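You operate a simulated robot arm through the tools that you are given. There is no shell and no other tool. Be economical: measure what you need, move in short steps, check, and stop when the job is done.

Carry out the task below with a simulated two-armed robot. There is one attempt and no reset: what you move stays moved.

## Task
Gauge air pads 3 and 2 and sort them into the trays.
Fine: try each in both forks. GO alone fits: green tray; neither fits: yellow tray; both fit: red tray.

The check looks at the end state, three seconds after you hand in, the way a careful person would. Anything else that was tipped, shoved, dropped, spilled or broken makes it a failure.

## Robot
Two 7-joint arms with two-finger parallel grippers on one trunk that stands fixed in place. Base frame: the origin is at the foot of the trunk, x ahead of it, y to its left, z up; the work surface is at about z = 0.852. Readings come in m, rad, newtons and seconds.
The left shoulder is at [0.071, 0.156, 1.23], the right one opposite. Payload 3.91 kg a hand.
Tool frame (each hand has its own): the origin (TCP) lies between the finger pads and is the grasp point; the fingertips stand 0.03 m ahead of it; z points along the fingers, y is the line along which they close. The gripper opens to 0.11 m. The fingers are 0.02 m wide and 0.01 m thick; the gripper's body (0.048 by 0.112 m) begins 0.055 m behind the TCP.
Orientation is that of the tool frame in the base frame, as [roll, pitch, yaw] about the fixed x, y, z axes, in that order (R = Rz(yaw) Ry(pitch) Rx(roll)). With the fingers straight down and closing along the base's y, the tool's x points along the base's -x, its y along +y and its z along -z.

## Interface
- The arms move only by the tool nudge_tool. It takes "left_moves", "right_moves" or both (then of equal length, played together; a hand with none holds still); each is a list of rows, each a list of 6 numbers: the shift along the base's x, y, z in m, then the turn, a rotation vector about the base's x, y, z in rad. In form: [[tx, ty, tz, wx, wy, wz], ...]. A call has 1 to 8 rows; each row is the pose to reach, as a shift and turn from the pose commanded when the call began. "left_claw" and "right_claw" are, for a hand that has rows, the opening, from 0 (shut) to 1 (fully open), set as the call begins (left out, the last holds). A row lasts 0.2 s, in which the tool goes at most 0.05 m and 0.15 rad; a call with a longer step from one row to the next is refused whole, and so is a gripper value outside its range. A pose out of reach is approached as far as the arm can. The call stops where the force on the tool passes 40 N (or 10 N more than at its start, if that is more) or the arm is blocked; 0.2 s more then pass. Each finger travels about 0.108 m/s and halts on what it meets, pressing with about 26 N; the grip force reading is that of the motor and also rises with nothing between the fingers. The clock runs only during rows and for 0.2 s after the last one: add rows that repeat a pose to give the fingers time. It gives the time, the measured TCP pose, the force on the tool (base axes), the opening and the grip force at its end, in the units of the frame above (readings bear some noise), with the torque about the TCP (base axes, N m) and any sound that the robot's microphone picked up.
- Cameras (640 x 400 px; columns grow to the right, rows downward): "scene" is now at [0.1259, 0.0461, 1.4607]; the picture's right is [0.54, -0.84, 0.00], its down [-0.47, -0.30, -0.83] and it looks along [0.70, 0.44, -0.56] (base axes); focal length 316 px, centre (320, 200). "left" rides on the left gripper at [0.072, -0.017, -0.103] in its tool frame; the picture's right is [0.23, 0.97, 0.00], its down [-0.76, 0.18, -0.62] and it looks along [-0.61, 0.14, 0.78] (tool axes); focal length 222 px, centre (320, 200). "right" rides on the right gripper at [0.072, 0.017, -0.103] in its tool frame; the picture's right is [-0.23, 0.97, 0.00], its down [-0.76, -0.18, -0.62] and it looks along [-0.61, -0.14, 0.78] (tool axes); focal length 222 px, centre (320, 200). There is no depth. A picture from a camera that has moved, and an enlarged one, comes with that camera's place and axes in the base frame and with its lens.
- grab_frame(camera): a new picture of that camera. No time passes.
- move_column(by): slides the trunk up (or, below 0, down) by that many m; the arms and the scene camera ride with it, the base frame stays. It gives what a move gives, with no picture.
- turn_head(pan, tilt): turns the head with the scene camera to pan (to the left, within 1.501 rad either way) and tilt (down, from -0.506 to 1.204), counted from straight ahead of the robot. It gives what a move gives.
- zoom(camera, box): a new picture of the part [left, top, right, bottom] of that camera's present view, enlarged. No time passes.
- sign_off(): hands the job in; it is judged then, once.

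Work in short steps. Places have to be worked out from the pictures, the camera data and where the tool is seen: move nearer, look again, correct. Check each grasp and each placing, and mend what went wrong. You have 120 turns and 78 pictures in all, those below and enlarged ones among them. Open the grippers and draw the arms clear of the work before you hand the job in, unless the task says otherwise; then end with one line.

The tools are called after "Call:" by a JSON object that holds its "api" and its "payload". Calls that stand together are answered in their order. nudge_tool: Moves the arms, as the interface text tells. Its arguments: {"type":"object","properties":{"left_moves":{"type":"array"},"left_claw":{"type":"number"},"right_moves":{"type":"array"},"right_claw":{"type":"number"}},"required":[]} The other tools are called the same way: move_column (by) slides the trunk up or down; turn_head (pan, tilt) turns the head that bears the scene camera; grab_frame (camera) takes a picture; zoom (camera, box) takes an enlarged picture of a part of a camera's view; sign_off () hands the job in.

At the start:

```text
t: 0.0
left_tool_pos: [0.4695, 0.4892, 1.2351]
left_tcp_rot: [-3.142, 0.0, 3.141]
left_wrist_force: [-0.1, -0.2, 0.2]
left_moment: [0.0, 0.0, -0.02]
left_opening: 0.1098
left_gripper_force: 0.0
right_tool_pos: [0.8659, 0.1023, 1.2479]
right_tcp_rot: [3.141, 0.0, -3.14]
right_wrist_force: [0.1, 0.4, 0.3]
right_moment: [0.02, 0.01, 0.0]
right_opening: 0.11
right_gripper_force: 0.1
trunk travel left (down, up): [-0.675, 0.265]
head pan, tilt: [0.565, 0.59]
```

scene: 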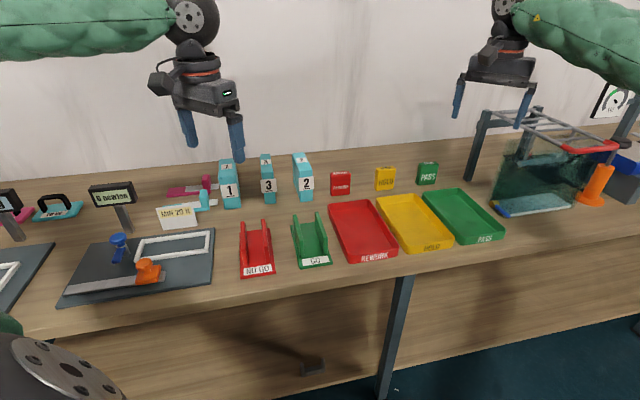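
right: 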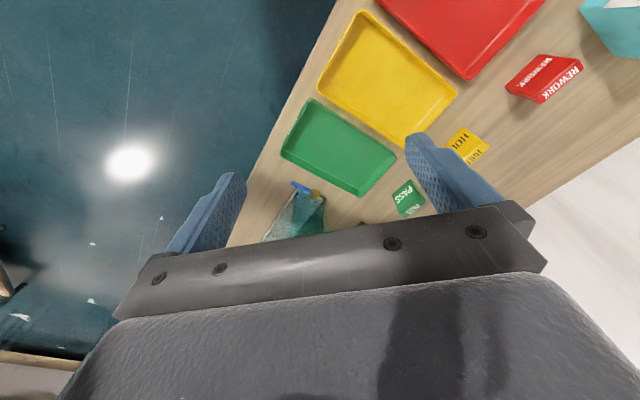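
left: 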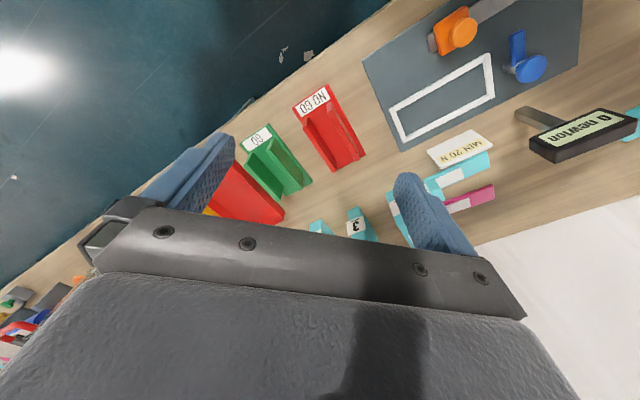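

I'll zoom in on the pads, forks and trays first to see their shapes.

Call:
{"api": "zoom", "payload": {"camera": "scene", "box": [200, 140, 360, 240]}}

Call:
{"api": "zoom", "payload": {"camera": "scene", "box": [220, 190, 380, 290]}}

Call:
{"api": "zoom", "payload": {"camera": "left", "box": [200, 70, 440, 250]}}

```text
4.00 times, centred on (280, 190) of scene
camera zoom: at [0.1259, 0.0461, 1.4607], right [0.54, -0.84, 0.0], down [-0.47, -0.3, -0.83], along [0.7, 0.44, -0.56], focal length 1266 px, centre (480, 240)
```

zoom: 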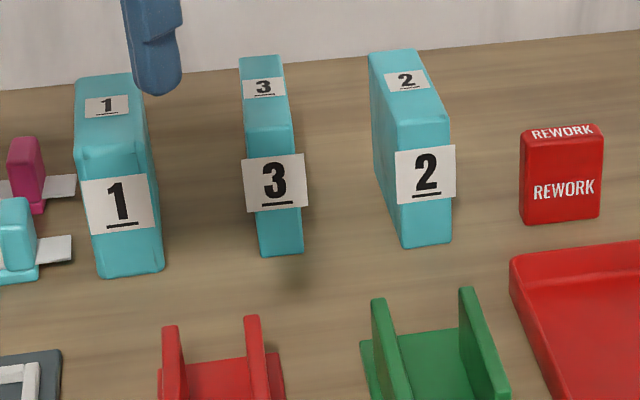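

```text
4.00 times, centred on (300, 240) of scene
camera zoom: at [0.1259, 0.0461, 1.4607], right [0.54, -0.84, 0.0], down [-0.47, -0.3, -0.83], along [0.7, 0.44, -0.56], focal length 1266 px, centre (400, 40)
```

zoom: 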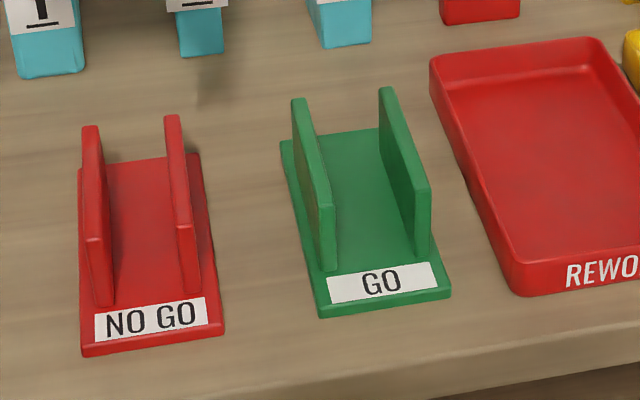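

```text
2.22 times, centred on (320, 160) of left
camera zoom: at [0.3948, 0.4743, 1.3389], right [-0.23, 0.97, 0.0], down [0.76, 0.18, 0.62], along [0.61, 0.14, -0.78], focal length 494 px, centre (320, 289)
```

zoom: 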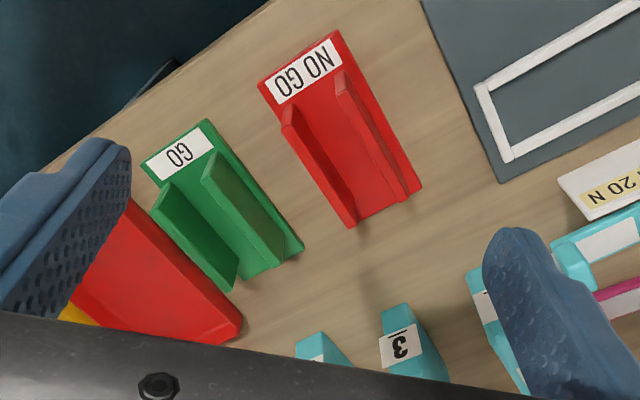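

Pads stand at about 45° yaw: pad 3's front foot is near [0.785, 0.664] and pad 2's near [0.863, 0.568]. The fork centres are near GO [0.685, 0.433] and NO GO [0.577, 0.540]. I'll yaw the left hand by 45° and draw the right hand clear toward the robot.

Call:
{"api": "nudge_tool", "payload": {"left_moves": [[0, 0, 0, 0, 0, 0.131], [0, 0, 0, 0, 0, 0.262], [0, 0, 0, 0, 0, 0.393], [0, 0, 0, 0, 0, 0.524], [0, 0, 0, 0, 0, 0.655], [0, 0, 0, 0, 0, 0.785], [0, 0, 0, 0, 0, 0.785]], "right_moves": [[-0.04, -0.025, 0, 0, 0, 0], [-0.08, -0.05, 0, 0, 0, 0], [-0.12, -0.075, 0, 0, 0, 0], [-0.16, -0.105, 0, 0, 0, 0], [-0.2, -0.135, 0, 0, 0, 0], [-0.23, -0.17, 0, 0, 0, 0], [-0.26, -0.205, 0, 0, 0, 0]]}}

Call:
{"api": "turn_head", "payload": {"pan": 0.3, "tilt": 0.65}}

Call:
{"api": "grab_frame", "payload": {"camera": "scene"}}

```text
t: 1.6
left_tool_pos: [0.4666, 0.4884, 1.2378]
left_tcp_rot: [-3.141, 0.003, -2.355]
left_wrist_force: [0.0, 0.5, 0.8]
left_moment: [0.0, -0.02, 0.01]
left_opening: 0.11
left_gripper_force: 0.0
right_tool_pos: [0.6038, -0.1051, 1.2475]
right_tcp_rot: [3.139, -0.001, 3.141]
right_wrist_force: [-0.6, -0.3, 0.9]
right_moment: [0.01, 0.0, -0.02]
right_opening: 0.1102
right_gripper_force: 0.1
trunk travel left (down, up): [-0.675, 0.265]
head pan, tilt: [0.565, 0.59]
```

```text
t: 2.4
left_tool_pos: [0.4685, 0.49, 1.236]
left_tcp_rot: [3.14, 0.0, -2.355]
left_wrist_force: [0.1, 0.2, -0.7]
left_moment: [0.0, -0.02, 0.0]
left_opening: 0.1101
left_gripper_force: 0.1
right_tool_pos: [0.6061, -0.1025, 1.2474]
right_tcp_rot: [-3.14, -0.001, -3.141]
right_wrist_force: [-0.1, -0.6, 0.8]
right_moment: [-0.01, 0.0, -0.03]
right_opening: 0.1101
right_gripper_force: 0.1
trunk travel left (down, up): [-0.675, 0.265]
head pan, tilt: [0.3, 0.649]
```

```text
71 pictures are left
camera scene: at [0.134, 0.0246, 1.4555], right [0.3, -0.96, 0.0], down [-0.58, -0.18, -0.8], along [0.76, 0.24, -0.6], focal length 316 px, centre (320, 200)
```

scene: 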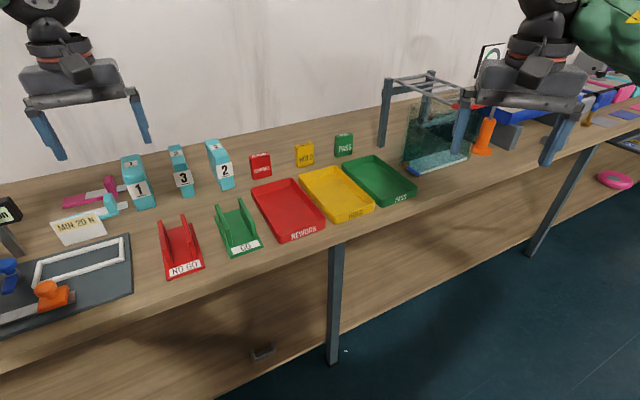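

Trays measure about 0.145 × 0.25 m and forks about 0.09 × 0.17 m, all at 45°. The pads are far out, so I'll tilt the left fingers outward about 0.6 rad while approaching pad 3 from above.

Call:
{"api": "nudge_tool", "payload": {"left_moves": [[0.036, 0.02, -0.014, 0.053, -0.053, 0], [0.072, 0.04, -0.028, 0.106, -0.106, 0], [0.108, 0.06, -0.042, 0.159, -0.159, 0], [0.144, 0.08, -0.056, 0.212, -0.212, 0], [0.18, 0.1, -0.07, 0.265, -0.265, 0], [0.216, 0.12, -0.084, 0.318, -0.318, 0], [0.252, 0.14, -0.098, 0.371, -0.371, 0], [0.288, 0.16, -0.11, 0.424, -0.424, 0]]}}

Call:
{"api": "grab_frame", "payload": {"camera": "left"}}

Call:
{"api": "grab_frame", "payload": {"camera": "scene"}}

```text
t: 4.2
left_tool_pos: [0.7569, 0.6506, 1.1243]
left_tcp_rot: [3.141, 0.6, -2.357]
left_wrist_force: [0.0, 0.1, 0.5]
left_moment: [0.0, 0.03, -0.03]
left_opening: 0.11
left_gripper_force: 0.0
right_tool_pos: [0.6054, -0.1026, 1.2456]
right_tcp_rot: [-3.141, -0.002, 3.141]
right_wrist_force: [-0.7, 0.2, 0.1]
right_moment: [-0.02, 0.01, 0.01]
right_opening: 0.1099
right_gripper_force: 0.1
trunk travel left (down, up): [-0.675, 0.265]
head pan, tilt: [0.3, 0.649]
```

```text
70 pictures are left
camera left: at [0.6839, 0.5566, 1.1689], right [-0.82, 0.56, -0.13], down [0.07, 0.32, 0.94], along [0.57, 0.77, -0.3], focal length 222 px, centre (320, 200)
```

left: 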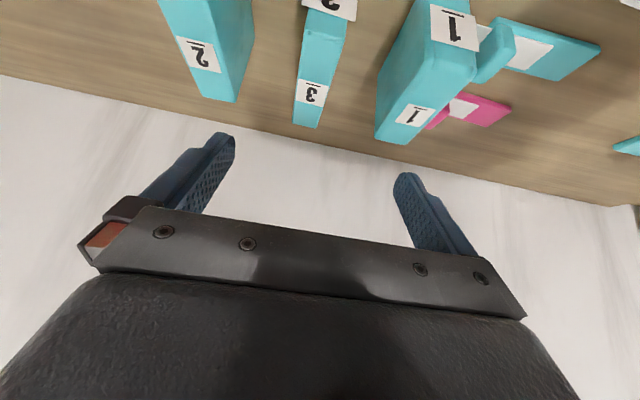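

```text
69 pictures are left
camera scene: at [0.1354, 0.0245, 1.4554], right [0.3, -0.96, 0.0], down [-0.58, -0.18, -0.8], along [0.76, 0.24, -0.61], focal length 316 px, centre (320, 200)
```

scene: 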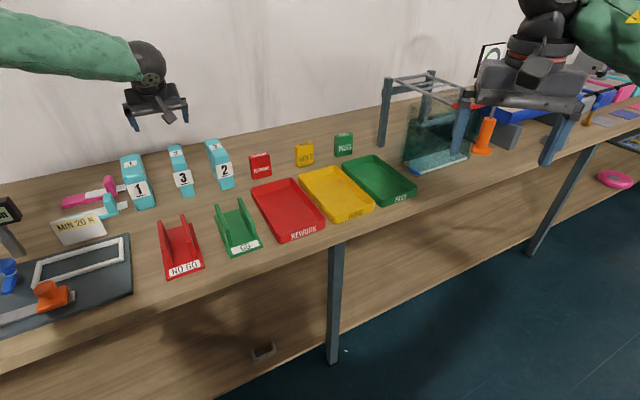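

Reach is fine with the tilt. I'll zoom in on the wrist view to locate the pad tops precisely.

Call:
{"api": "zoom", "payload": {"camera": "left", "box": [150, 0, 400, 156]}}

```text
2.56 times, centred on (275, 78) of left
camera zoom: at [0.6839, 0.5566, 1.1689], right [-0.82, 0.56, -0.13], down [0.07, 0.32, 0.94], along [0.57, 0.77, -0.3], focal length 569 px, centre (435, 512)
```

zoom: 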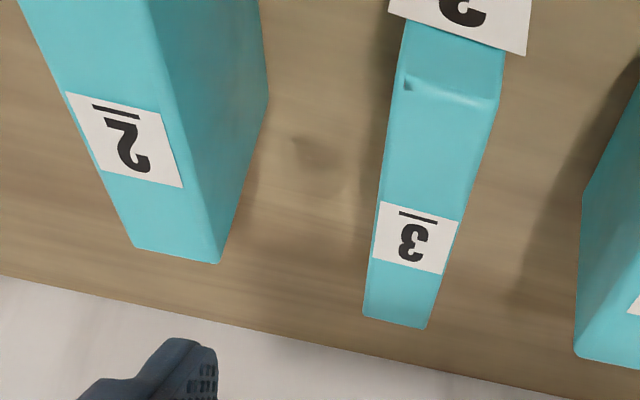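

Pad 3's top is centred along a line from [0.782, 0.664] to [0.881, 0.759] at z≈0.972, about 0.036 thick. I'll narrow the claw to 0.7 and descend to straddle its near half, stopping a little high.

Call:
{"api": "nudge_tool", "payload": {"left_moves": [[0.027, 0.021, -0.03, 0, 0, 0], [0.053, 0.042, -0.055, 0, 0, 0], [0.053, 0.042, -0.09, 0, 0, 0], [0.053, 0.042, -0.125, 0, 0, 0], [0.053, 0.042, -0.15, 0, 0, 0], [0.053, 0.042, -0.15, 0, 0, 0]], "left_claw": 0.7}}

Call:
{"api": "grab_frame", "payload": {"camera": "left"}}

Call:
{"api": "zoom", "payload": {"camera": "scene", "box": [100, 90, 260, 190]}}

```text
t: 5.6
left_tool_pos: [0.8074, 0.6918, 0.9759]
left_tcp_rot: [-3.141, 0.599, -2.355]
left_wrist_force: [-0.3, 0.1, -0.2]
left_moment: [-0.01, 0.03, 0.0]
left_opening: 0.0772
left_gripper_force: 0.1
right_tool_pos: [0.6045, -0.1042, 1.2477]
right_tcp_rot: [3.141, -0.001, -3.141]
right_wrist_force: [-0.7, -0.8, 0.2]
right_moment: [-0.01, 0.02, -0.02]
right_opening: 0.1102
right_gripper_force: 0.0
trunk travel left (down, up): [-0.675, 0.265]
head pan, tilt: [0.3, 0.649]
```

```text
67 pictures are left
camera left: at [0.7354, 0.5971, 1.0192], right [-0.82, 0.56, -0.13], down [0.07, 0.32, 0.94], along [0.57, 0.77, -0.3], focal length 222 px, centre (320, 200)
```

left: 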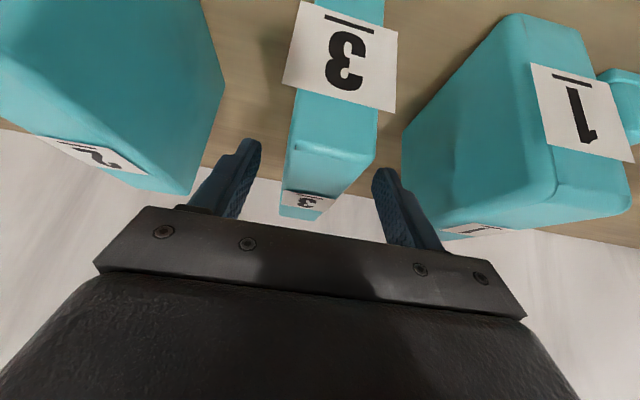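

```text
4.00 times, centred on (180, 140) of scene
camera zoom: at [0.1337, 0.0238, 1.4556], right [0.3, -0.96, 0.0], down [-0.58, -0.18, -0.8], along [0.76, 0.24, -0.6], focal length 1266 px, centre (880, 440)
```

zoom: 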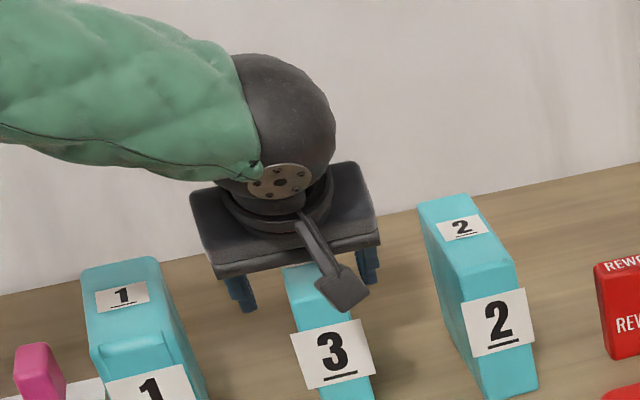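

The fingers straddle pad 3 cleanly. I'll descend 0.028 m and close.

Call:
{"api": "nudge_tool", "payload": {"left_moves": [[0.0, 0.0, -0.015, 0, 0, 0], [0.0, 0.0, -0.028, 0, 0, 0], [0.0, 0.0, -0.028, 0, 0, 0]]}}

Call:
{"api": "nudge_tool", "payload": {"left_moves": [[0, 0, 0, 0, 0, 0], [0, 0, 0, 0, 0, 0], [0, 0, 0, 0, 0, 0], [0, 0, 0, 0, 0, 0]], "left_claw": 0}}

Call:
{"api": "grab_frame", "payload": {"camera": "left"}}

```text
t: 6.4
left_tool_pos: [0.8086, 0.6929, 0.9475]
left_tcp_rot: [3.142, 0.597, -2.356]
left_wrist_force: [-0.6, -0.6, 0.7]
left_moment: [-0.02, 0.0, 0.01]
left_opening: 0.0769
left_gripper_force: 0.0
right_tool_pos: [0.6053, -0.1032, 1.2461]
right_tcp_rot: [3.141, 0.001, 3.139]
right_wrist_force: [-0.1, 0.4, -0.7]
right_moment: [-0.02, 0.0, -0.02]
right_opening: 0.1101
right_gripper_force: 0.0
trunk travel left (down, up): [-0.675, 0.265]
head pan, tilt: [0.3, 0.649]
```

```text
t: 7.4
left_tool_pos: [0.808, 0.691, 0.9466]
left_tcp_rot: [3.141, 0.599, -2.357]
left_wrist_force: [0.2, -1.3, -0.4]
left_moment: [-0.03, 0.02, -0.04]
left_opening: 0.041
left_gripper_force: 26.1
right_tool_pos: [0.6049, -0.1029, 1.2477]
right_tcp_rot: [-3.14, 0.0, -3.14]
right_wrist_force: [-0.1, -0.4, -0.3]
right_moment: [0.01, -0.01, 0.0]
right_opening: 0.1097
right_gripper_force: 0.0
trunk travel left (down, up): [-0.675, 0.265]
head pan, tilt: [0.3, 0.649]
```

```text
65 pictures are left
camera left: at [0.7359, 0.5973, 0.9916], right [-0.82, 0.56, -0.13], down [0.07, 0.32, 0.94], along [0.57, 0.77, -0.3], focal length 222 px, centre (320, 200)
```

left: 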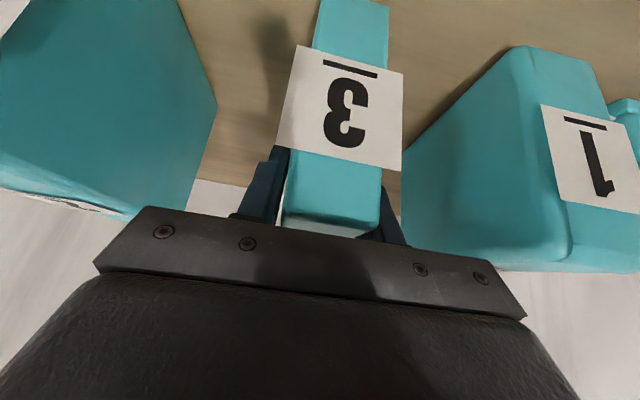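

It's gripped at an opening of 0.041. I'll lift gently and check the load.

Call:
{"api": "nudge_tool", "payload": {"left_moves": [[0, 0, 0.01, 0, 0, 0], [0, 0, 0.04, 0, 0, 0], [0, 0, 0.08, 0, 0, 0], [0, 0, 0.12, 0, 0, 0], [0, 0, 0.12, 0, 0, 0]]}}

Call:
{"api": "grab_frame", "payload": {"camera": "scene"}}

Call:
{"api": "grab_frame", "payload": {"camera": "left"}}

```text
t: 8.6
left_tool_pos: [0.8083, 0.6923, 1.0661]
left_tcp_rot: [3.14, 0.599, -2.356]
left_wrist_force: [0.0, -1.2, -1.5]
left_moment: [-0.02, 0.03, -0.01]
left_opening: 0.0407
left_gripper_force: 25.8
right_tool_pos: [0.6057, -0.1029, 1.2471]
right_tcp_rot: [-3.141, -0.002, -3.141]
right_wrist_force: [-0.2, 0.2, -0.2]
right_moment: [0.02, 0.01, 0.0]
right_opening: 0.1102
right_gripper_force: 0.3
trunk travel left (down, up): [-0.675, 0.265]
head pan, tilt: [0.3, 0.649]
```

```text
64 pictures are left
camera scene: at [0.1349, 0.0246, 1.4554], right [0.3, -0.96, 0.0], down [-0.58, -0.18, -0.8], along [0.76, 0.24, -0.61], focal length 316 px, centre (320, 200)
```

scene: 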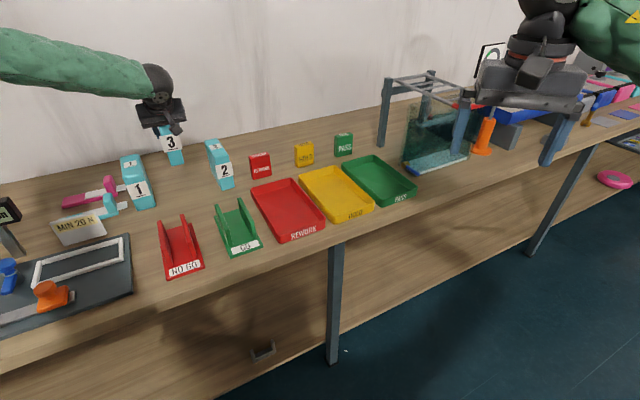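

```text
63 pictures are left
camera left: at [0.7359, 0.5977, 1.111], right [-0.82, 0.56, -0.13], down [0.07, 0.32, 0.94], along [0.57, 0.77, -0.3], focal length 222 px, centre (320, 200)
```

left: 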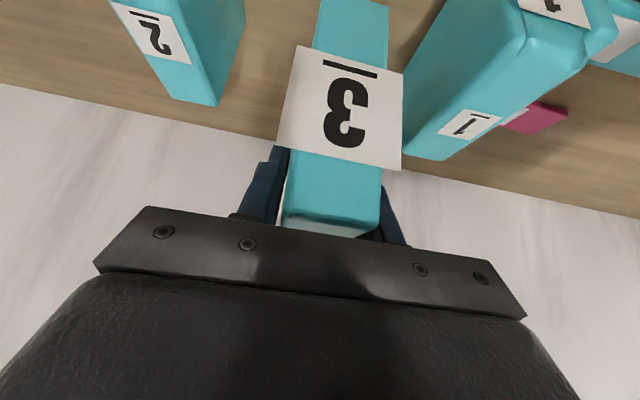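

Pad 3 is held and light (about 0.15 kg). I'll aim the head at the forks for precise measurement.

Call:
{"api": "turn_head", "payload": {"pan": 0.62, "tilt": 0.75}}

Call:
{"api": "zoom", "payload": {"camera": "scene", "box": [290, 150, 418, 230]}}

Call:
{"api": "zoom", "payload": {"camera": "scene", "box": [220, 150, 348, 230]}}

```text
t: 9.4
left_tool_pos: [0.8074, 0.6918, 1.0685]
left_tcp_rot: [3.141, 0.598, -2.355]
left_wrist_force: [1.3, 0.5, -1.4]
left_moment: [-0.03, 0.03, -0.02]
left_opening: 0.0405
left_gripper_force: 26.2
right_tool_pos: [0.6062, -0.1036, 1.2475]
right_tcp_rot: [3.141, 0.0, 3.14]
right_wrist_force: [0.0, 0.4, -0.3]
right_moment: [-0.01, -0.04, 0.02]
right_opening: 0.1098
right_gripper_force: 0.2
trunk travel left (down, up): [-0.675, 0.265]
head pan, tilt: [0.62, 0.75]
```

```text
5.00 times, centred on (354, 190) of scene
camera zoom: at [0.1185, 0.0465, 1.447], right [0.58, -0.81, 0.0], down [-0.56, -0.4, -0.73], along [0.6, 0.42, -0.68], focal length 1583 px, centre (150, 250)
```

zoom: 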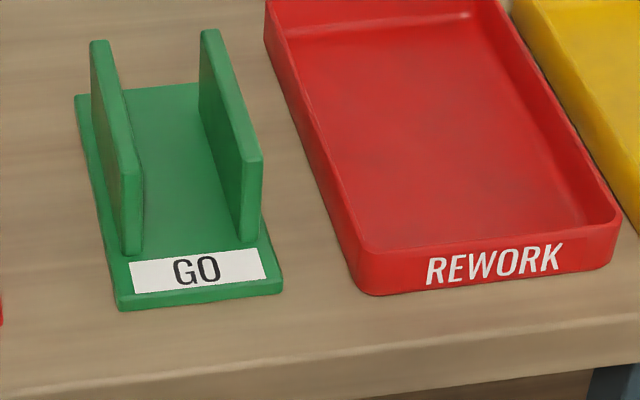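

```text
5.00 times, centred on (284, 190) of scene
camera zoom: at [0.1185, 0.0465, 1.447], right [0.58, -0.81, 0.0], down [-0.56, -0.4, -0.73], along [0.6, 0.42, -0.68], focal length 1583 px, centre (500, 250)
```

zoom: 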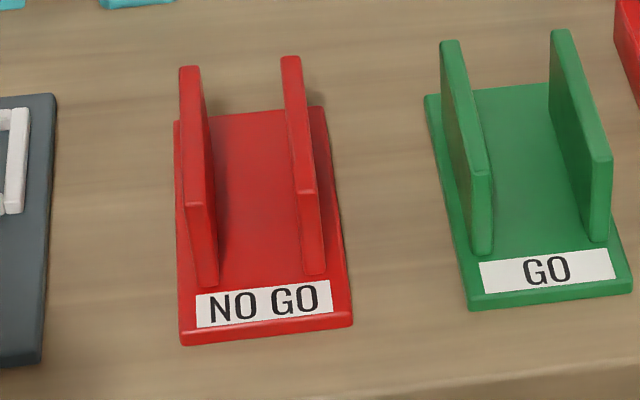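

GO walls (tops z≈0.915): gap centre-line runs from [0.649, 0.398] to [0.732, 0.481], about 0.053 wide. NO GO is about 0.045 wide. I'll carry pad 3 to above the GO fork with its front face slightly ahead of the walls.

Call:
{"api": "nudge_tool", "payload": {"left_moves": [[-0.018, -0.035, 0.02, 0, 0, 0], [-0.036, -0.07, 0.03, 0, 0, 0], [-0.055, -0.105, 0.03, 0, 0, 0], [-0.073, -0.14, 0.03, 0, 0, 0], [-0.091, -0.175, 0.02, 0, 0, 0], [-0.11, -0.21, 0.01, 0, 0, 0], [-0.128, -0.246, -0.01, 0, 0, 0], [-0.146, -0.281, -0.03, 0, 0, 0]]}}

Call:
{"api": "zoom", "payload": {"camera": "scene", "box": [250, 90, 410, 230]}}

Call:
{"api": "grab_frame", "payload": {"camera": "left"}}

```text
t: 11.2
left_tool_pos: [0.6666, 0.4085, 1.0376]
left_tcp_rot: [3.14, 0.599, -2.355]
left_wrist_force: [0.0, -0.1, -1.8]
left_moment: [-0.05, 0.05, -0.03]
left_opening: 0.0404
left_gripper_force: 25.7
right_tool_pos: [0.6055, -0.1026, 1.2467]
right_tcp_rot: [3.141, -0.001, 3.14]
right_wrist_force: [-0.4, 0.3, 0.5]
right_moment: [0.01, 0.02, -0.03]
right_opening: 0.11
right_gripper_force: 0.0
trunk travel left (down, up): [-0.675, 0.265]
head pan, tilt: [0.62, 0.75]
```

```text
2.86 times, centred on (330, 160) of scene
camera zoom: at [0.1193, 0.0457, 1.4469], right [0.58, -0.81, 0.0], down [-0.56, -0.4, -0.73], along [0.59, 0.43, -0.68], focal length 904 px, centre (291, 314)
```

zoom: 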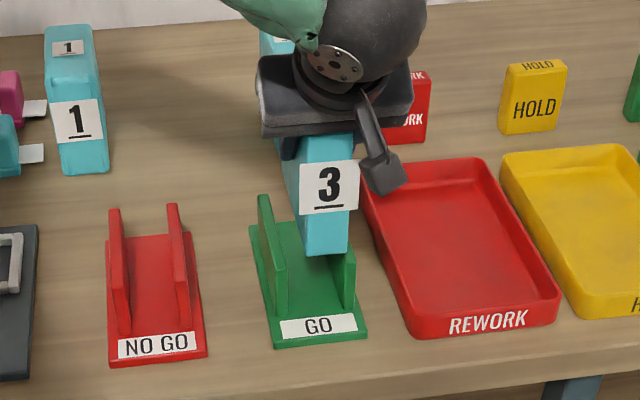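

```text
59 pictures are left
camera left: at [0.5935, 0.3146, 1.0825], right [-0.82, 0.56, -0.13], down [0.07, 0.32, 0.94], along [0.57, 0.77, -0.3], focal length 222 px, centre (320, 200)
```

left: 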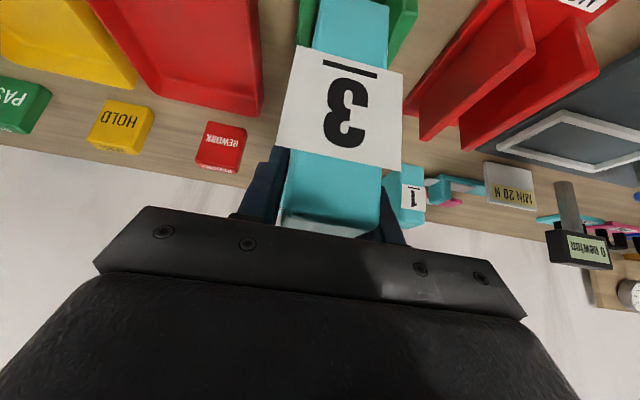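

The pad front bottom is at about [0.642, 0.382], roughly 5 mm toward the right wall. I'll shift it and lower it to just above the wall tops, then look.

Call:
{"api": "nudge_tool", "payload": {"left_moves": [[-0.004, 0.003, -0.01, 0, 0, 0], [-0.004, 0.003, -0.018, 0, 0, 0], [-0.004, 0.003, -0.018, 0, 0, 0]]}}

Call:
{"api": "zoom", "payload": {"camera": "scene", "box": [300, 140, 364, 180]}}

Call:
{"api": "zoom", "payload": {"camera": "left", "box": [260, 0, 440, 112]}}

```text
t: 12.0
left_tool_pos: [0.6597, 0.4128, 1.0205]
left_tcp_rot: [-3.141, 0.599, -2.356]
left_wrist_force: [-0.3, 0.5, -1.8]
left_moment: [-0.04, 0.03, 0.0]
left_opening: 0.0408
left_gripper_force: 26.6
right_tool_pos: [0.6054, -0.1036, 1.2464]
right_tcp_rot: [3.141, 0.0, -3.142]
right_wrist_force: [-0.7, -0.9, 0.2]
right_moment: [0.01, -0.01, -0.01]
right_opening: 0.11
right_gripper_force: 0.1
trunk travel left (down, up): [-0.675, 0.265]
head pan, tilt: [0.62, 0.75]
```

```text
10.00 times, centred on (332, 160) of scene
camera zoom: at [0.1184, 0.0466, 1.447], right [0.58, -0.81, 0.0], down [-0.56, -0.4, -0.73], along [0.6, 0.42, -0.68], focal length 3165 px, centre (200, 600)
```

zoom: 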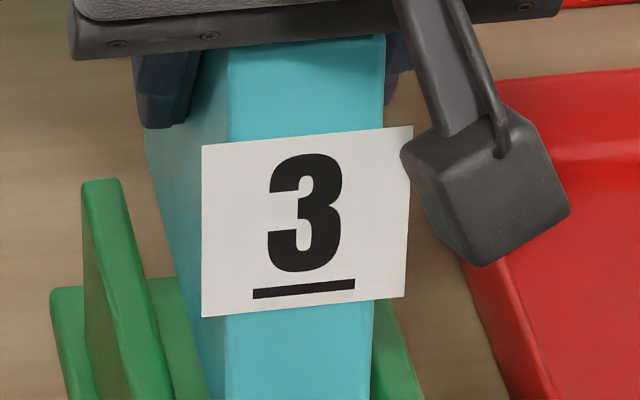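

```text
3.56 times, centred on (350, 56) of left
camera zoom: at [0.5882, 0.3189, 1.0645], right [-0.82, 0.56, -0.13], down [0.07, 0.32, 0.94], along [0.57, 0.77, -0.3], focal length 790 px, centre (213, 712)
```

zoom: 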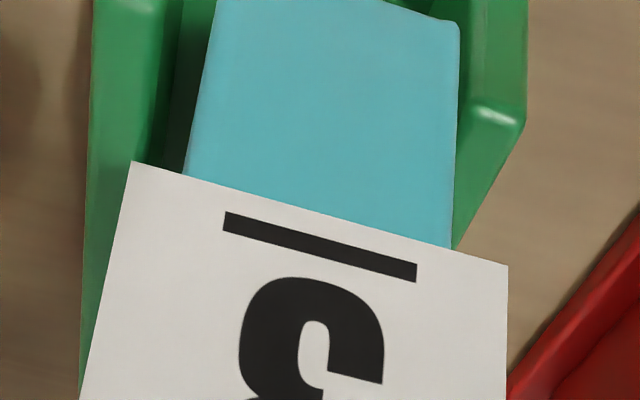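

I need to see the pad foot against the wall tops, so I'll zoom a bit lower.

Call:
{"api": "zoom", "payload": {"camera": "scene", "box": [292, 155, 372, 215]}}

```text
6.67 times, centred on (332, 185) of scene
camera zoom: at [0.1184, 0.0466, 1.447], right [0.58, -0.81, 0.0], down [-0.56, -0.4, -0.73], along [0.6, 0.42, -0.68], focal length 2110 px, centre (240, 300)
```

zoom: 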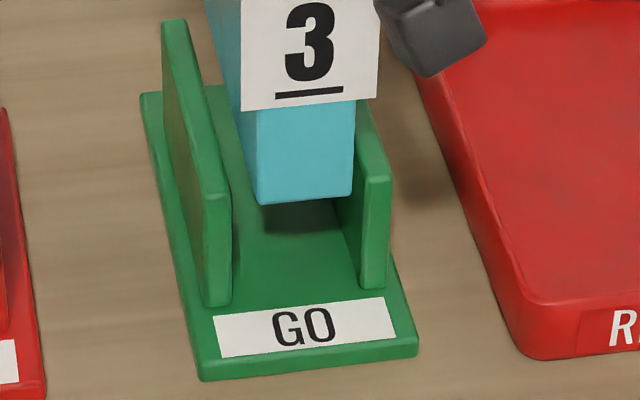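

The pad foot is centred within about 2 mm. I'll correct by 1 mm and lower into the GO fork in small steps.

Call:
{"api": "nudge_tool", "payload": {"left_moves": [[0.001, -0.001, -0.008, 0, 0, 0], [0.001, -0.001, -0.016, 0, 0, 0], [0.001, -0.001, -0.024, 0, 0, 0], [0.001, -0.001, -0.032, 0, 0, 0], [0.001, -0.001, -0.032, 0, 0, 0]]}}

Call:
{"api": "zoom", "payload": {"camera": "scene", "box": [292, 155, 372, 215]}}

```text
t: 13.2
left_tool_pos: [0.661, 0.4123, 0.9878]
left_tcp_rot: [3.141, 0.597, -2.357]
left_wrist_force: [-0.1, 0.2, -1.1]
left_moment: [-0.06, 0.02, -0.01]
left_opening: 0.0409
left_gripper_force: 26.4
right_tool_pos: [0.6047, -0.1023, 1.2469]
right_tcp_rot: [3.141, 0.0, 3.142]
right_wrist_force: [0.1, 0.2, 0.0]
right_moment: [0.01, 0.0, 0.01]
right_opening: 0.1101
right_gripper_force: 0.1
trunk travel left (down, up): [-0.675, 0.265]
head pan, tilt: [0.62, 0.75]
```

```text
6.67 times, centred on (332, 185) of scene
camera zoom: at [0.1184, 0.0464, 1.447], right [0.58, -0.81, 0.0], down [-0.56, -0.4, -0.73], along [0.6, 0.42, -0.68], focal length 2110 px, centre (240, 300)
```

zoom: 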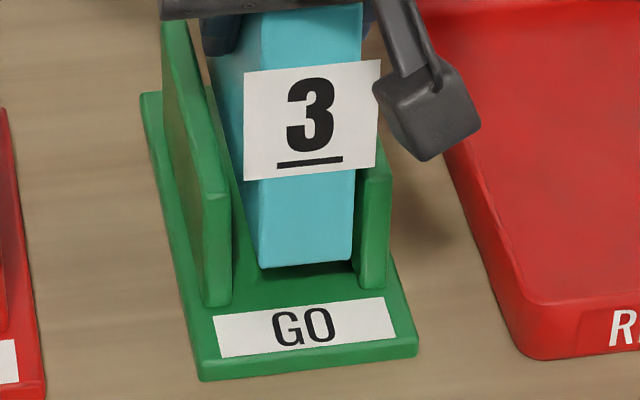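

It's entering with no contact force. I'll lower it nearly to the plate to confirm, then lift clear.

Call:
{"api": "nudge_tool", "payload": {"left_moves": [[0, 0, -0.008, 0, 0, 0], [0, 0, -0.015, 0, 0, 0], [0, 0, -0.021, 0, 0, 0], [0, 0, -0.021, 0, 0, 0]]}}

Call:
{"api": "zoom", "payload": {"camera": "scene", "box": [292, 155, 372, 215]}}

Call:
{"api": "nudge_tool", "payload": {"left_moves": [[0, 0, 0.02, 0, 0, 0], [0, 0, 0.05, 0, 0, 0], [0, 0, 0.08, 0, 0, 0], [0, 0, 0.1, 0, 0, 0]]}}

```text
t: 14.2
left_tool_pos: [0.6601, 0.4132, 0.9664]
left_tcp_rot: [-3.139, 0.599, -2.356]
left_wrist_force: [-0.6, -0.4, -0.7]
left_moment: [-0.01, 0.03, 0.01]
left_opening: 0.0407
left_gripper_force: 26.2
right_tool_pos: [0.604, -0.1027, 1.2481]
right_tcp_rot: [3.141, 0.001, -3.141]
right_wrist_force: [-1.2, -0.4, 0.3]
right_moment: [0.01, -0.01, 0.04]
right_opening: 0.1099
right_gripper_force: 0.0
trunk travel left (down, up): [-0.675, 0.265]
head pan, tilt: [0.62, 0.75]
```

```text
6.67 times, centred on (332, 185) of scene
camera zoom: at [0.1186, 0.0464, 1.4469], right [0.58, -0.81, 0.0], down [-0.56, -0.4, -0.73], along [0.59, 0.42, -0.68], focal length 2110 px, centre (240, 300)
```

zoom: 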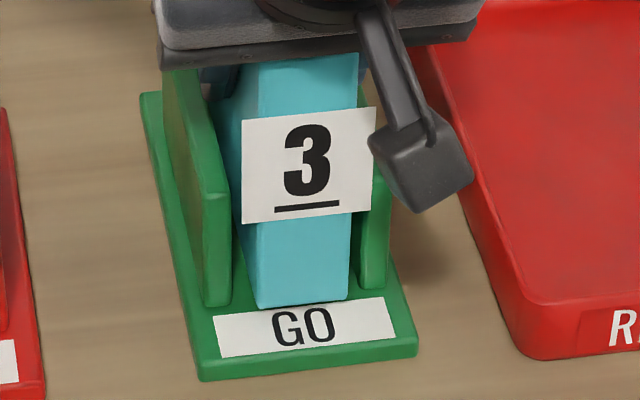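

```text
t: 15.2
left_tool_pos: [0.6604, 0.4131, 1.0676]
left_tcp_rot: [3.141, 0.6, -2.359]
left_wrist_force: [-0.3, 0.0, -1.7]
left_moment: [-0.03, 0.0, 0.0]
left_opening: 0.0409
left_gripper_force: 26.5
right_tool_pos: [0.604, -0.1046, 1.2472]
right_tcp_rot: [3.141, 0.0, -3.141]
right_wrist_force: [0.6, -0.3, 0.2]
right_moment: [0.02, -0.02, -0.04]
right_opening: 0.1103
right_gripper_force: 0.1
trunk travel left (down, up): [-0.675, 0.265]
head pan, tilt: [0.62, 0.75]
```

Pad 3 fits GO. Next I'll take an enlarged view of the NO GO fork to pin its slot.

Call:
{"api": "zoom", "payload": {"camera": "scene", "box": [208, 152, 304, 224]}}

```text
5.56 times, centred on (256, 188) of scene
camera zoom: at [0.1182, 0.0463, 1.4469], right [0.58, -0.81, 0.0], down [-0.56, -0.4, -0.73], along [0.6, 0.42, -0.68], focal length 1758 px, centre (676, 267)
```

zoom: 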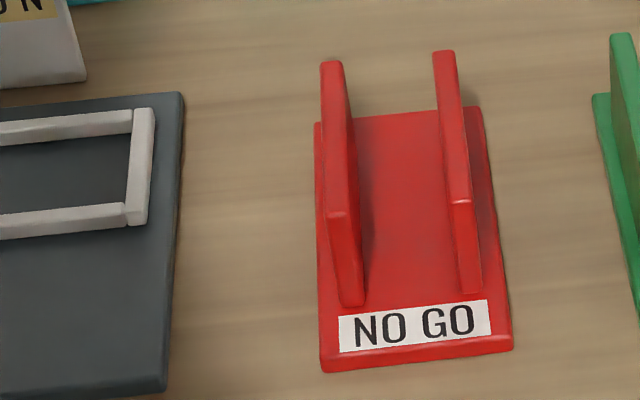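

The NO GO slot centre-line has x−y≈0.0385 at yaw 45°, about 0.044 wide. I'll carry pad 3 above it and look before inserting.

Call:
{"api": "nudge_tool", "payload": {"left_moves": [[-0.027, 0.026, 0, 0, 0, 0], [-0.054, 0.052, 0, 0, 0, 0], [-0.081, 0.078, 0, 0, 0, 0], [-0.108, 0.104, 0, 0, 0, 0], [-0.108, 0.104, -0.03, 0, 0, 0], [-0.108, 0.104, -0.043, 0, 0, 0], [-0.108, 0.104, -0.043, 0, 0, 0]]}}

Call:
{"api": "zoom", "payload": {"camera": "scene", "box": [216, 152, 296, 212]}}

Call:
{"api": "zoom", "payload": {"camera": "left", "box": [260, 0, 440, 112]}}

```text
t: 16.8
left_tool_pos: [0.5536, 0.5173, 1.0248]
left_tcp_rot: [-3.141, 0.6, -2.357]
left_wrist_force: [-0.1, -0.1, -2.4]
left_moment: [0.0, 0.01, -0.01]
left_opening: 0.0405
left_gripper_force: 26.2
right_tool_pos: [0.6049, -0.1027, 1.2472]
right_tcp_rot: [-3.141, -0.001, 3.14]
right_wrist_force: [0.7, 0.5, -0.1]
right_moment: [0.02, 0.04, -0.01]
right_opening: 0.1098
right_gripper_force: 0.2
trunk travel left (down, up): [-0.675, 0.265]
head pan, tilt: [0.62, 0.75]
```

```text
6.67 times, centred on (256, 182) of scene
camera zoom: at [0.1184, 0.0467, 1.4469], right [0.58, -0.81, 0.0], down [-0.56, -0.4, -0.73], along [0.59, 0.42, -0.68], focal length 2110 px, centre (747, 320)
```

zoom: 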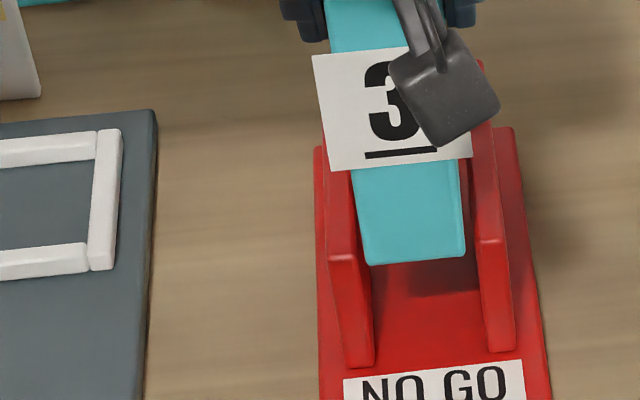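

```text
3.56 times, centred on (350, 56) of left
camera zoom: at [0.4805, 0.4227, 1.0673], right [-0.82, 0.56, -0.13], down [0.07, 0.32, 0.94], along [0.57, 0.77, -0.3], focal length 790 px, centre (213, 712)
```

zoom: 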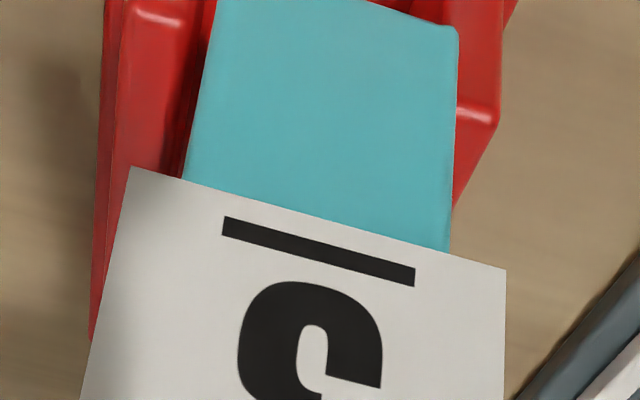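

The pad looks about 1–2 mm left of the slot's centre at the front. I'll take a tighter zoom to settle it.

Call:
{"api": "zoom", "payload": {"camera": "scene", "box": [248, 168, 296, 198]}}

```text
13.33 times, centred on (272, 183) of scene
camera zoom: at [0.1184, 0.0467, 1.4469], right [0.58, -0.81, 0.0], down [-0.56, -0.4, -0.73], along [0.59, 0.42, -0.68], focal length 4220 px, centre (960, 427)
```

zoom: 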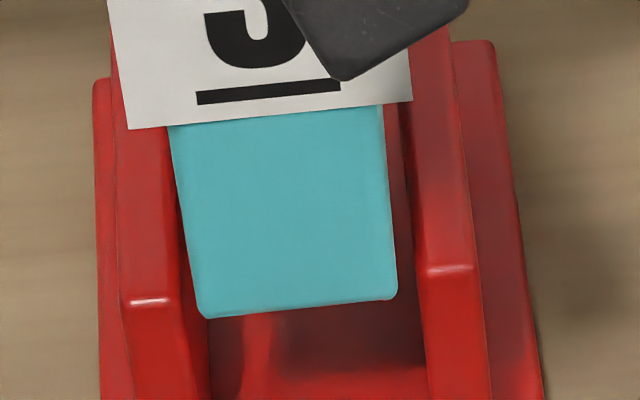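

With that corrected, the slot mid is x−y≈0.0375 and the pad is at ≈0.0375, so it's centred. I'll lower slowly, watching the force.

Call:
{"api": "nudge_tool", "payload": {"left_moves": [[0, 0, -0.006, 0, 0, 0], [0, 0, -0.012, 0, 0, 0], [0, 0, -0.018, 0, 0, 0], [0, 0, -0.022, 0, 0, 0], [0, 0, -0.022, 0, 0, 0]]}}

Call:
{"api": "zoom", "payload": {"camera": "scene", "box": [240, 165, 304, 205]}}

```text
t: 18.0
left_tool_pos: [0.5518, 0.5176, 1.0016]
left_tcp_rot: [3.141, 0.6, -2.356]
left_wrist_force: [0.2, 0.3, -2.2]
left_moment: [-0.03, 0.03, -0.01]
left_opening: 0.0407
left_gripper_force: 25.5
right_tool_pos: [0.6045, -0.1044, 1.2468]
right_tcp_rot: [3.141, -0.002, 3.14]
right_wrist_force: [-0.3, -0.2, 0.1]
right_moment: [0.04, 0.03, 0.03]
right_opening: 0.1097
right_gripper_force: 0.1
trunk travel left (down, up): [-0.675, 0.265]
head pan, tilt: [0.62, 0.75]
```

```text
10.00 times, centred on (272, 185) of scene
camera zoom: at [0.1186, 0.0464, 1.4469], right [0.58, -0.81, 0.0], down [-0.56, -0.4, -0.73], along [0.6, 0.42, -0.68], focal length 3165 px, centre (800, 350)
```

zoom: 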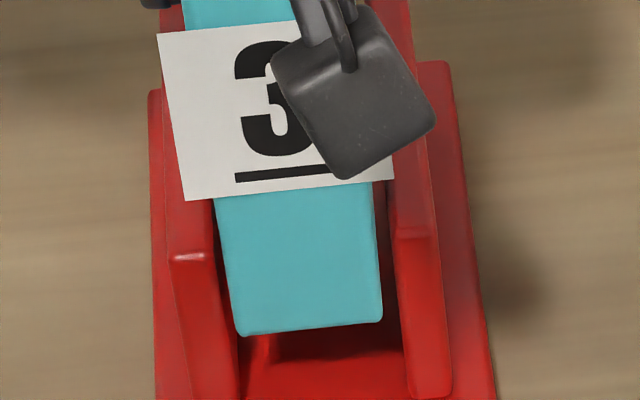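

It's about 8 mm into the slot with no force. Continuing down.

Call:
{"api": "nudge_tool", "payload": {"left_moves": [[0, 0, -0.007, 0, 0, 0], [0, 0, -0.014, 0, 0, 0], [0, 0, -0.021, 0, 0, 0], [0, 0, -0.028, 0, 0, 0], [0, 0, -0.034, 0, 0, 0], [0, 0, -0.034, 0, 0, 0]]}}

Call:
{"api": "zoom", "payload": {"camera": "scene", "box": [224, 160, 304, 210]}}

```text
t: 19.4
left_tool_pos: [0.5515, 0.5179, 0.9683]
left_tcp_rot: [3.141, 0.598, -2.357]
left_wrist_force: [0.6, -0.2, -1.7]
left_moment: [-0.04, 0.05, 0.02]
left_opening: 0.0408
left_gripper_force: 25.8
right_tool_pos: [0.6051, -0.1039, 1.2459]
right_tcp_rot: [-3.141, 0.0, -3.141]
right_wrist_force: [0.1, -0.1, -0.2]
right_moment: [-0.01, 0.02, -0.03]
right_opening: 0.11
right_gripper_force: 0.0
trunk travel left (down, up): [-0.675, 0.265]
head pan, tilt: [0.62, 0.75]
```

```text
8.00 times, centred on (264, 185) of scene
camera zoom: at [0.1184, 0.0466, 1.4469], right [0.58, -0.81, 0.0], down [-0.56, -0.4, -0.73], along [0.6, 0.42, -0.68], focal length 2532 px, centre (768, 320)
```

zoom: 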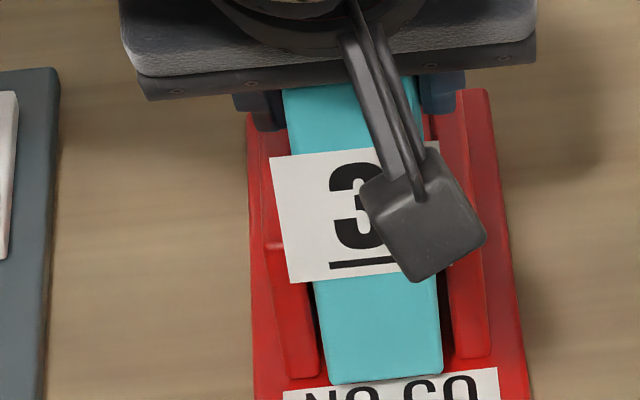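

Pad 3 fits NO GO too, so it fits both and goes to the red tray. I'll lift out and carry it over the red tray (centre ≈[0.818, 0.346]).

Call:
{"api": "nudge_tool", "payload": {"left_moves": [[0, 0, 0.02, 0, 0, 0], [0, 0, 0.06, 0, 0, 0], [0, 0, 0.1, 0, 0, 0], [0.035, -0.028, 0.1, 0, 0, 0], [0.07, -0.056, 0.1, 0, 0, 0], [0.105, -0.084, 0.1, 0, 0, 0], [0.14, -0.112, 0.1, 0, 0, 0], [0.175, -0.14, 0.1, 0, 0, 0]]}}

Call:
{"api": "nudge_tool", "payload": {"left_moves": [[0.035, -0.027, -0.02, 0, 0, 0], [0.07, -0.053, -0.04, 0, 0, 0], [0.07, -0.053, -0.06, 0, 0, 0], [0.07, -0.053, -0.06, 0, 0, 0]]}}

Call:
{"api": "grab_frame", "payload": {"camera": "scene"}}

```text
t: 21.2
left_tool_pos: [0.7282, 0.374, 1.0686]
left_tcp_rot: [3.138, 0.599, -2.358]
left_wrist_force: [0.0, -0.6, -1.7]
left_moment: [-0.02, 0.0, 0.02]
left_opening: 0.041
left_gripper_force: 25.9
right_tool_pos: [0.608, -0.1047, 1.2458]
right_tcp_rot: [3.141, -0.003, -3.141]
right_wrist_force: [-0.3, 0.2, 0.1]
right_moment: [0.04, 0.05, -0.02]
right_opening: 0.1099
right_gripper_force: 0.0
trunk travel left (down, up): [-0.675, 0.265]
head pan, tilt: [0.62, 0.75]
```

```text
t: 22.2
left_tool_pos: [0.7983, 0.3213, 1.0058]
left_tcp_rot: [3.14, 0.6, -2.358]
left_wrist_force: [-0.2, 0.2, -2.0]
left_moment: [-0.01, 0.04, 0.01]
left_opening: 0.0407
left_gripper_force: 26.2
right_tool_pos: [0.6051, -0.1048, 1.2466]
right_tcp_rot: [3.14, -0.001, 3.139]
right_wrist_force: [0.3, -0.3, 0.1]
right_moment: [0.02, -0.01, 0.01]
right_opening: 0.1101
right_gripper_force: 0.0
trunk travel left (down, up): [-0.675, 0.265]
head pan, tilt: [0.62, 0.75]
```

```text
47 pictures are left
camera scene: at [0.1198, 0.045, 1.4468], right [0.58, -0.81, 0.0], down [-0.56, -0.4, -0.73], along [0.59, 0.42, -0.68], focal length 316 px, centre (320, 200)
```

scene: 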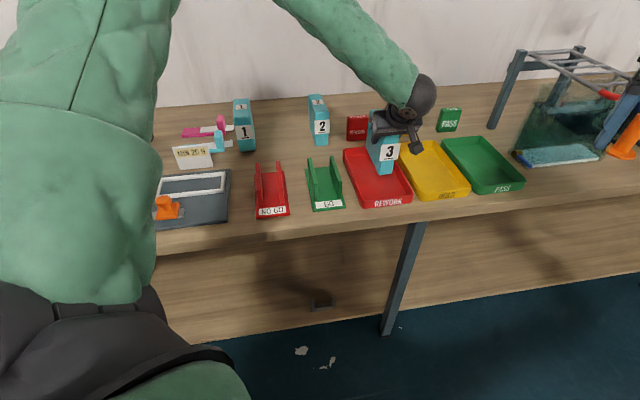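

The pad is over the middle of the red tray. I'll lower to near the floor, looking for contact.

Call:
{"api": "nudge_tool", "payload": {"left_moves": [[0, 0, -0.015, 0, 0, 0], [0, 0, -0.03, 0, 0, 0], [0, 0, -0.04, 0, 0, 0], [0, 0, -0.046, 0, 0, 0], [0, 0, -0.05, 0, 0, 0], [0, 0, -0.05, 0, 0, 0]]}}

Call:
{"api": "zoom", "payload": {"camera": "scene", "box": [330, 120, 458, 220]}}

```text
t: 23.6
left_tool_pos: [0.7983, 0.3236, 0.9567]
left_tcp_rot: [3.14, 0.598, -2.355]
left_wrist_force: [-0.3, 0.5, -2.3]
left_moment: [-0.02, 0.02, -0.01]
left_opening: 0.0408
left_gripper_force: 25.9
right_tool_pos: [0.605, -0.1015, 1.2469]
right_tcp_rot: [3.14, 0.0, -3.141]
right_wrist_force: [0.3, -0.8, -1.1]
right_moment: [-0.04, 0.0, 0.01]
right_opening: 0.11
right_gripper_force: 0.1
trunk travel left (down, up): [-0.675, 0.265]
head pan, tilt: [0.62, 0.75]
```

```text
4.00 times, centred on (394, 170) of scene
camera zoom: at [0.1187, 0.0464, 1.4469], right [0.58, -0.81, 0.0], down [-0.56, -0.4, -0.73], along [0.59, 0.42, -0.68], focal length 1266 px, centre (24, 320)
```

zoom: 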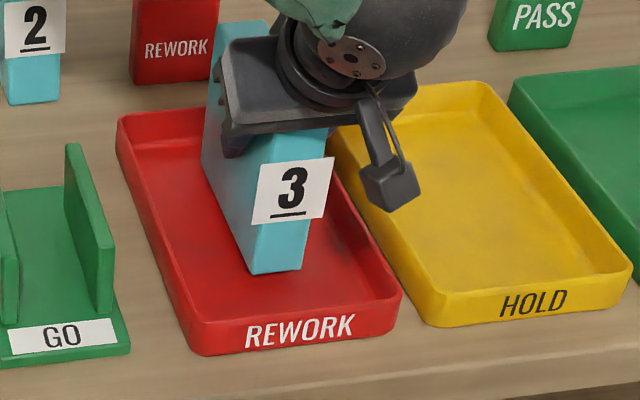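

It's well placed with no contact yet; I'll ease down a few more millimetres.

Call:
{"api": "nudge_tool", "payload": {"left_moves": [[0, 0, -0.002, 0, 0, 0], [0, 0, -0.004, 0, 0, 0], [0, 0, -0.004, 0, 0, 0]]}}

```text
t: 24.4
left_tool_pos: [0.7972, 0.3227, 0.954]
left_tcp_rot: [3.141, 0.597, -2.358]
left_wrist_force: [-0.7, -0.1, -0.9]
left_moment: [-0.04, 0.02, 0.02]
left_opening: 0.0406
left_gripper_force: 25.8
right_tool_pos: [0.606, -0.103, 1.2472]
right_tcp_rot: [3.142, 0.0, 3.141]
right_wrist_force: [-0.5, 0.0, 0.5]
right_moment: [0.01, 0.01, 0.0]
right_opening: 0.1101
right_gripper_force: 0.1
trunk travel left (down, up): [-0.675, 0.265]
head pan, tilt: [0.62, 0.75]
```

A bit lower, still no contact.

Call:
{"api": "nudge_tool", "payload": {"left_moves": [[0, 0, -0.001, 0, 0, 0], [0, 0, -0.002, 0, 0, 0], [0, 0, -0.002, 0, 0, 0]]}}

```text
t: 25.2
left_tool_pos: [0.7965, 0.3233, 0.9524]
left_tcp_rot: [-3.141, 0.598, -2.356]
left_wrist_force: [0.4, -0.3, -1.4]
left_moment: [-0.04, 0.0, 0.01]
left_opening: 0.0409
left_gripper_force: 25.9
right_tool_pos: [0.6049, -0.1042, 1.2471]
right_tcp_rot: [-3.141, -0.001, -3.141]
right_wrist_force: [0.7, 0.3, -0.8]
right_moment: [0.02, -0.01, -0.03]
right_opening: 0.1102
right_gripper_force: 0.0
trunk travel left (down, up): [-0.675, 0.265]
head pan, tilt: [0.62, 0.75]
```

Call:
{"api": "nudge_tool", "payload": {"left_moves": [[0, 0, -0.001, 0, 0, 0], [0, 0, -0.002, 0, 0, 0], [0, 0, -0.002, 0, 0, 0]]}}

```text
t: 26.0
left_tool_pos: [0.7982, 0.3243, 0.9503]
left_tcp_rot: [-3.141, 0.602, -2.356]
left_wrist_force: [2.9, 0.9, 7.0]
left_moment: [-0.04, -0.05, 0.02]
left_opening: 0.0408
left_gripper_force: 26.5
right_tool_pos: [0.6056, -0.1033, 1.2477]
right_tcp_rot: [-3.141, 0.0, -3.141]
right_wrist_force: [-0.2, -0.3, 0.1]
right_moment: [0.0, 0.0, -0.01]
right_opening: 0.1101
right_gripper_force: 0.2
trunk travel left (down, up): [-0.675, 0.265]
head pan, tilt: [0.62, 0.75]
```

Contact at 7 N: the pad is on the tray floor. Opening the claw to 0.65, then withdrawing straight up.

Call:
{"api": "nudge_tool", "payload": {"left_moves": [[0, 0, 0, 0, 0, 0], [0, 0, 0, 0, 0, 0], [0, 0, 0, 0, 0, 0]], "left_claw": 0.65}}

Call:
{"api": "nudge_tool", "payload": {"left_moves": [[0, 0, 0.015, 0, 0, 0], [0, 0, 0.05, 0, 0, 0], [0, 0, 0.09, 0, 0, 0], [0, 0, 0.13, 0, 0, 0], [0, 0, 0.15, 0, 0, 0]]}}

Call:
{"api": "grab_frame", "payload": {"camera": "scene"}}

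Call:
{"api": "grab_frame", "payload": {"camera": "left"}}

```text
t: 26.8
left_tool_pos: [0.7966, 0.3237, 0.9492]
left_tcp_rot: [-3.14, 0.599, -2.356]
left_wrist_force: [0.4, -0.3, 0.4]
left_moment: [0.02, -0.01, 0.02]
left_opening: 0.0715
left_gripper_force: 0.1
right_tool_pos: [0.6057, -0.1025, 1.2477]
right_tcp_rot: [3.14, 0.0, 3.14]
right_wrist_force: [0.3, -0.5, 0.4]
right_moment: [-0.03, 0.0, 0.0]
right_opening: 0.1101
right_gripper_force: 0.1
trunk travel left (down, up): [-0.675, 0.265]
head pan, tilt: [0.62, 0.75]
```

```text
t: 28.0
left_tool_pos: [0.7969, 0.3243, 1.0999]
left_tcp_rot: [3.14, 0.599, -2.357]
left_wrist_force: [-0.3, 0.4, -0.2]
left_moment: [-0.02, 0.0, -0.01]
left_opening: 0.0713
left_gripper_force: 0.1
right_tool_pos: [0.6053, -0.1031, 1.2475]
right_tcp_rot: [3.141, 0.001, -3.141]
right_wrist_force: [-0.1, -0.5, -0.1]
right_moment: [0.0, -0.01, -0.01]
right_opening: 0.1101
right_gripper_force: 0.1
trunk travel left (down, up): [-0.675, 0.265]
head pan, tilt: [0.62, 0.75]
```

```text
45 pictures are left
camera scene: at [0.1185, 0.0462, 1.4469], right [0.58, -0.81, 0.0], down [-0.56, -0.4, -0.73], along [0.6, 0.42, -0.68], focal length 316 px, centre (320, 200)
```

scene: 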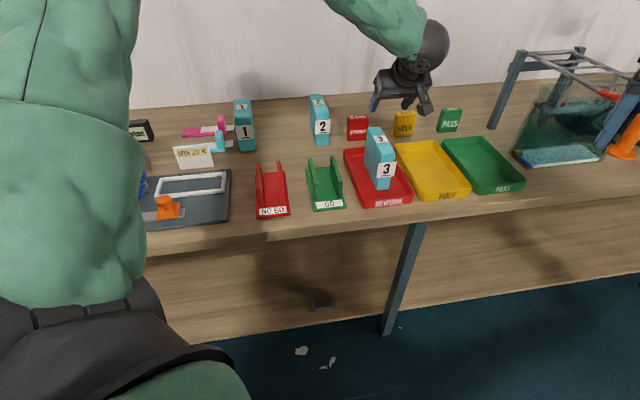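

```text
44 pictures are left
camera left: at [0.7246, 0.2292, 1.1439], right [-0.82, 0.56, -0.13], down [0.07, 0.32, 0.94], along [0.57, 0.77, -0.3], focal length 222 px, centre (320, 200)
```

left: 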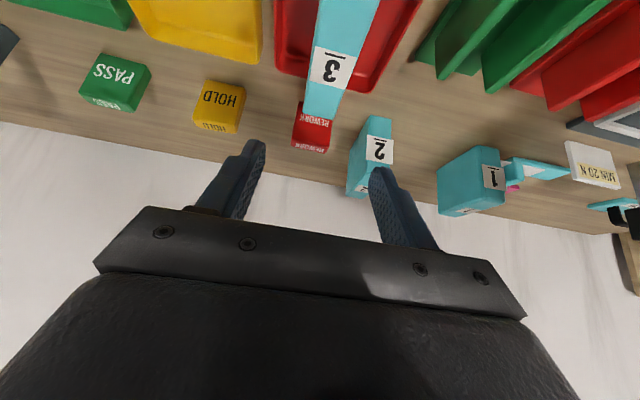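

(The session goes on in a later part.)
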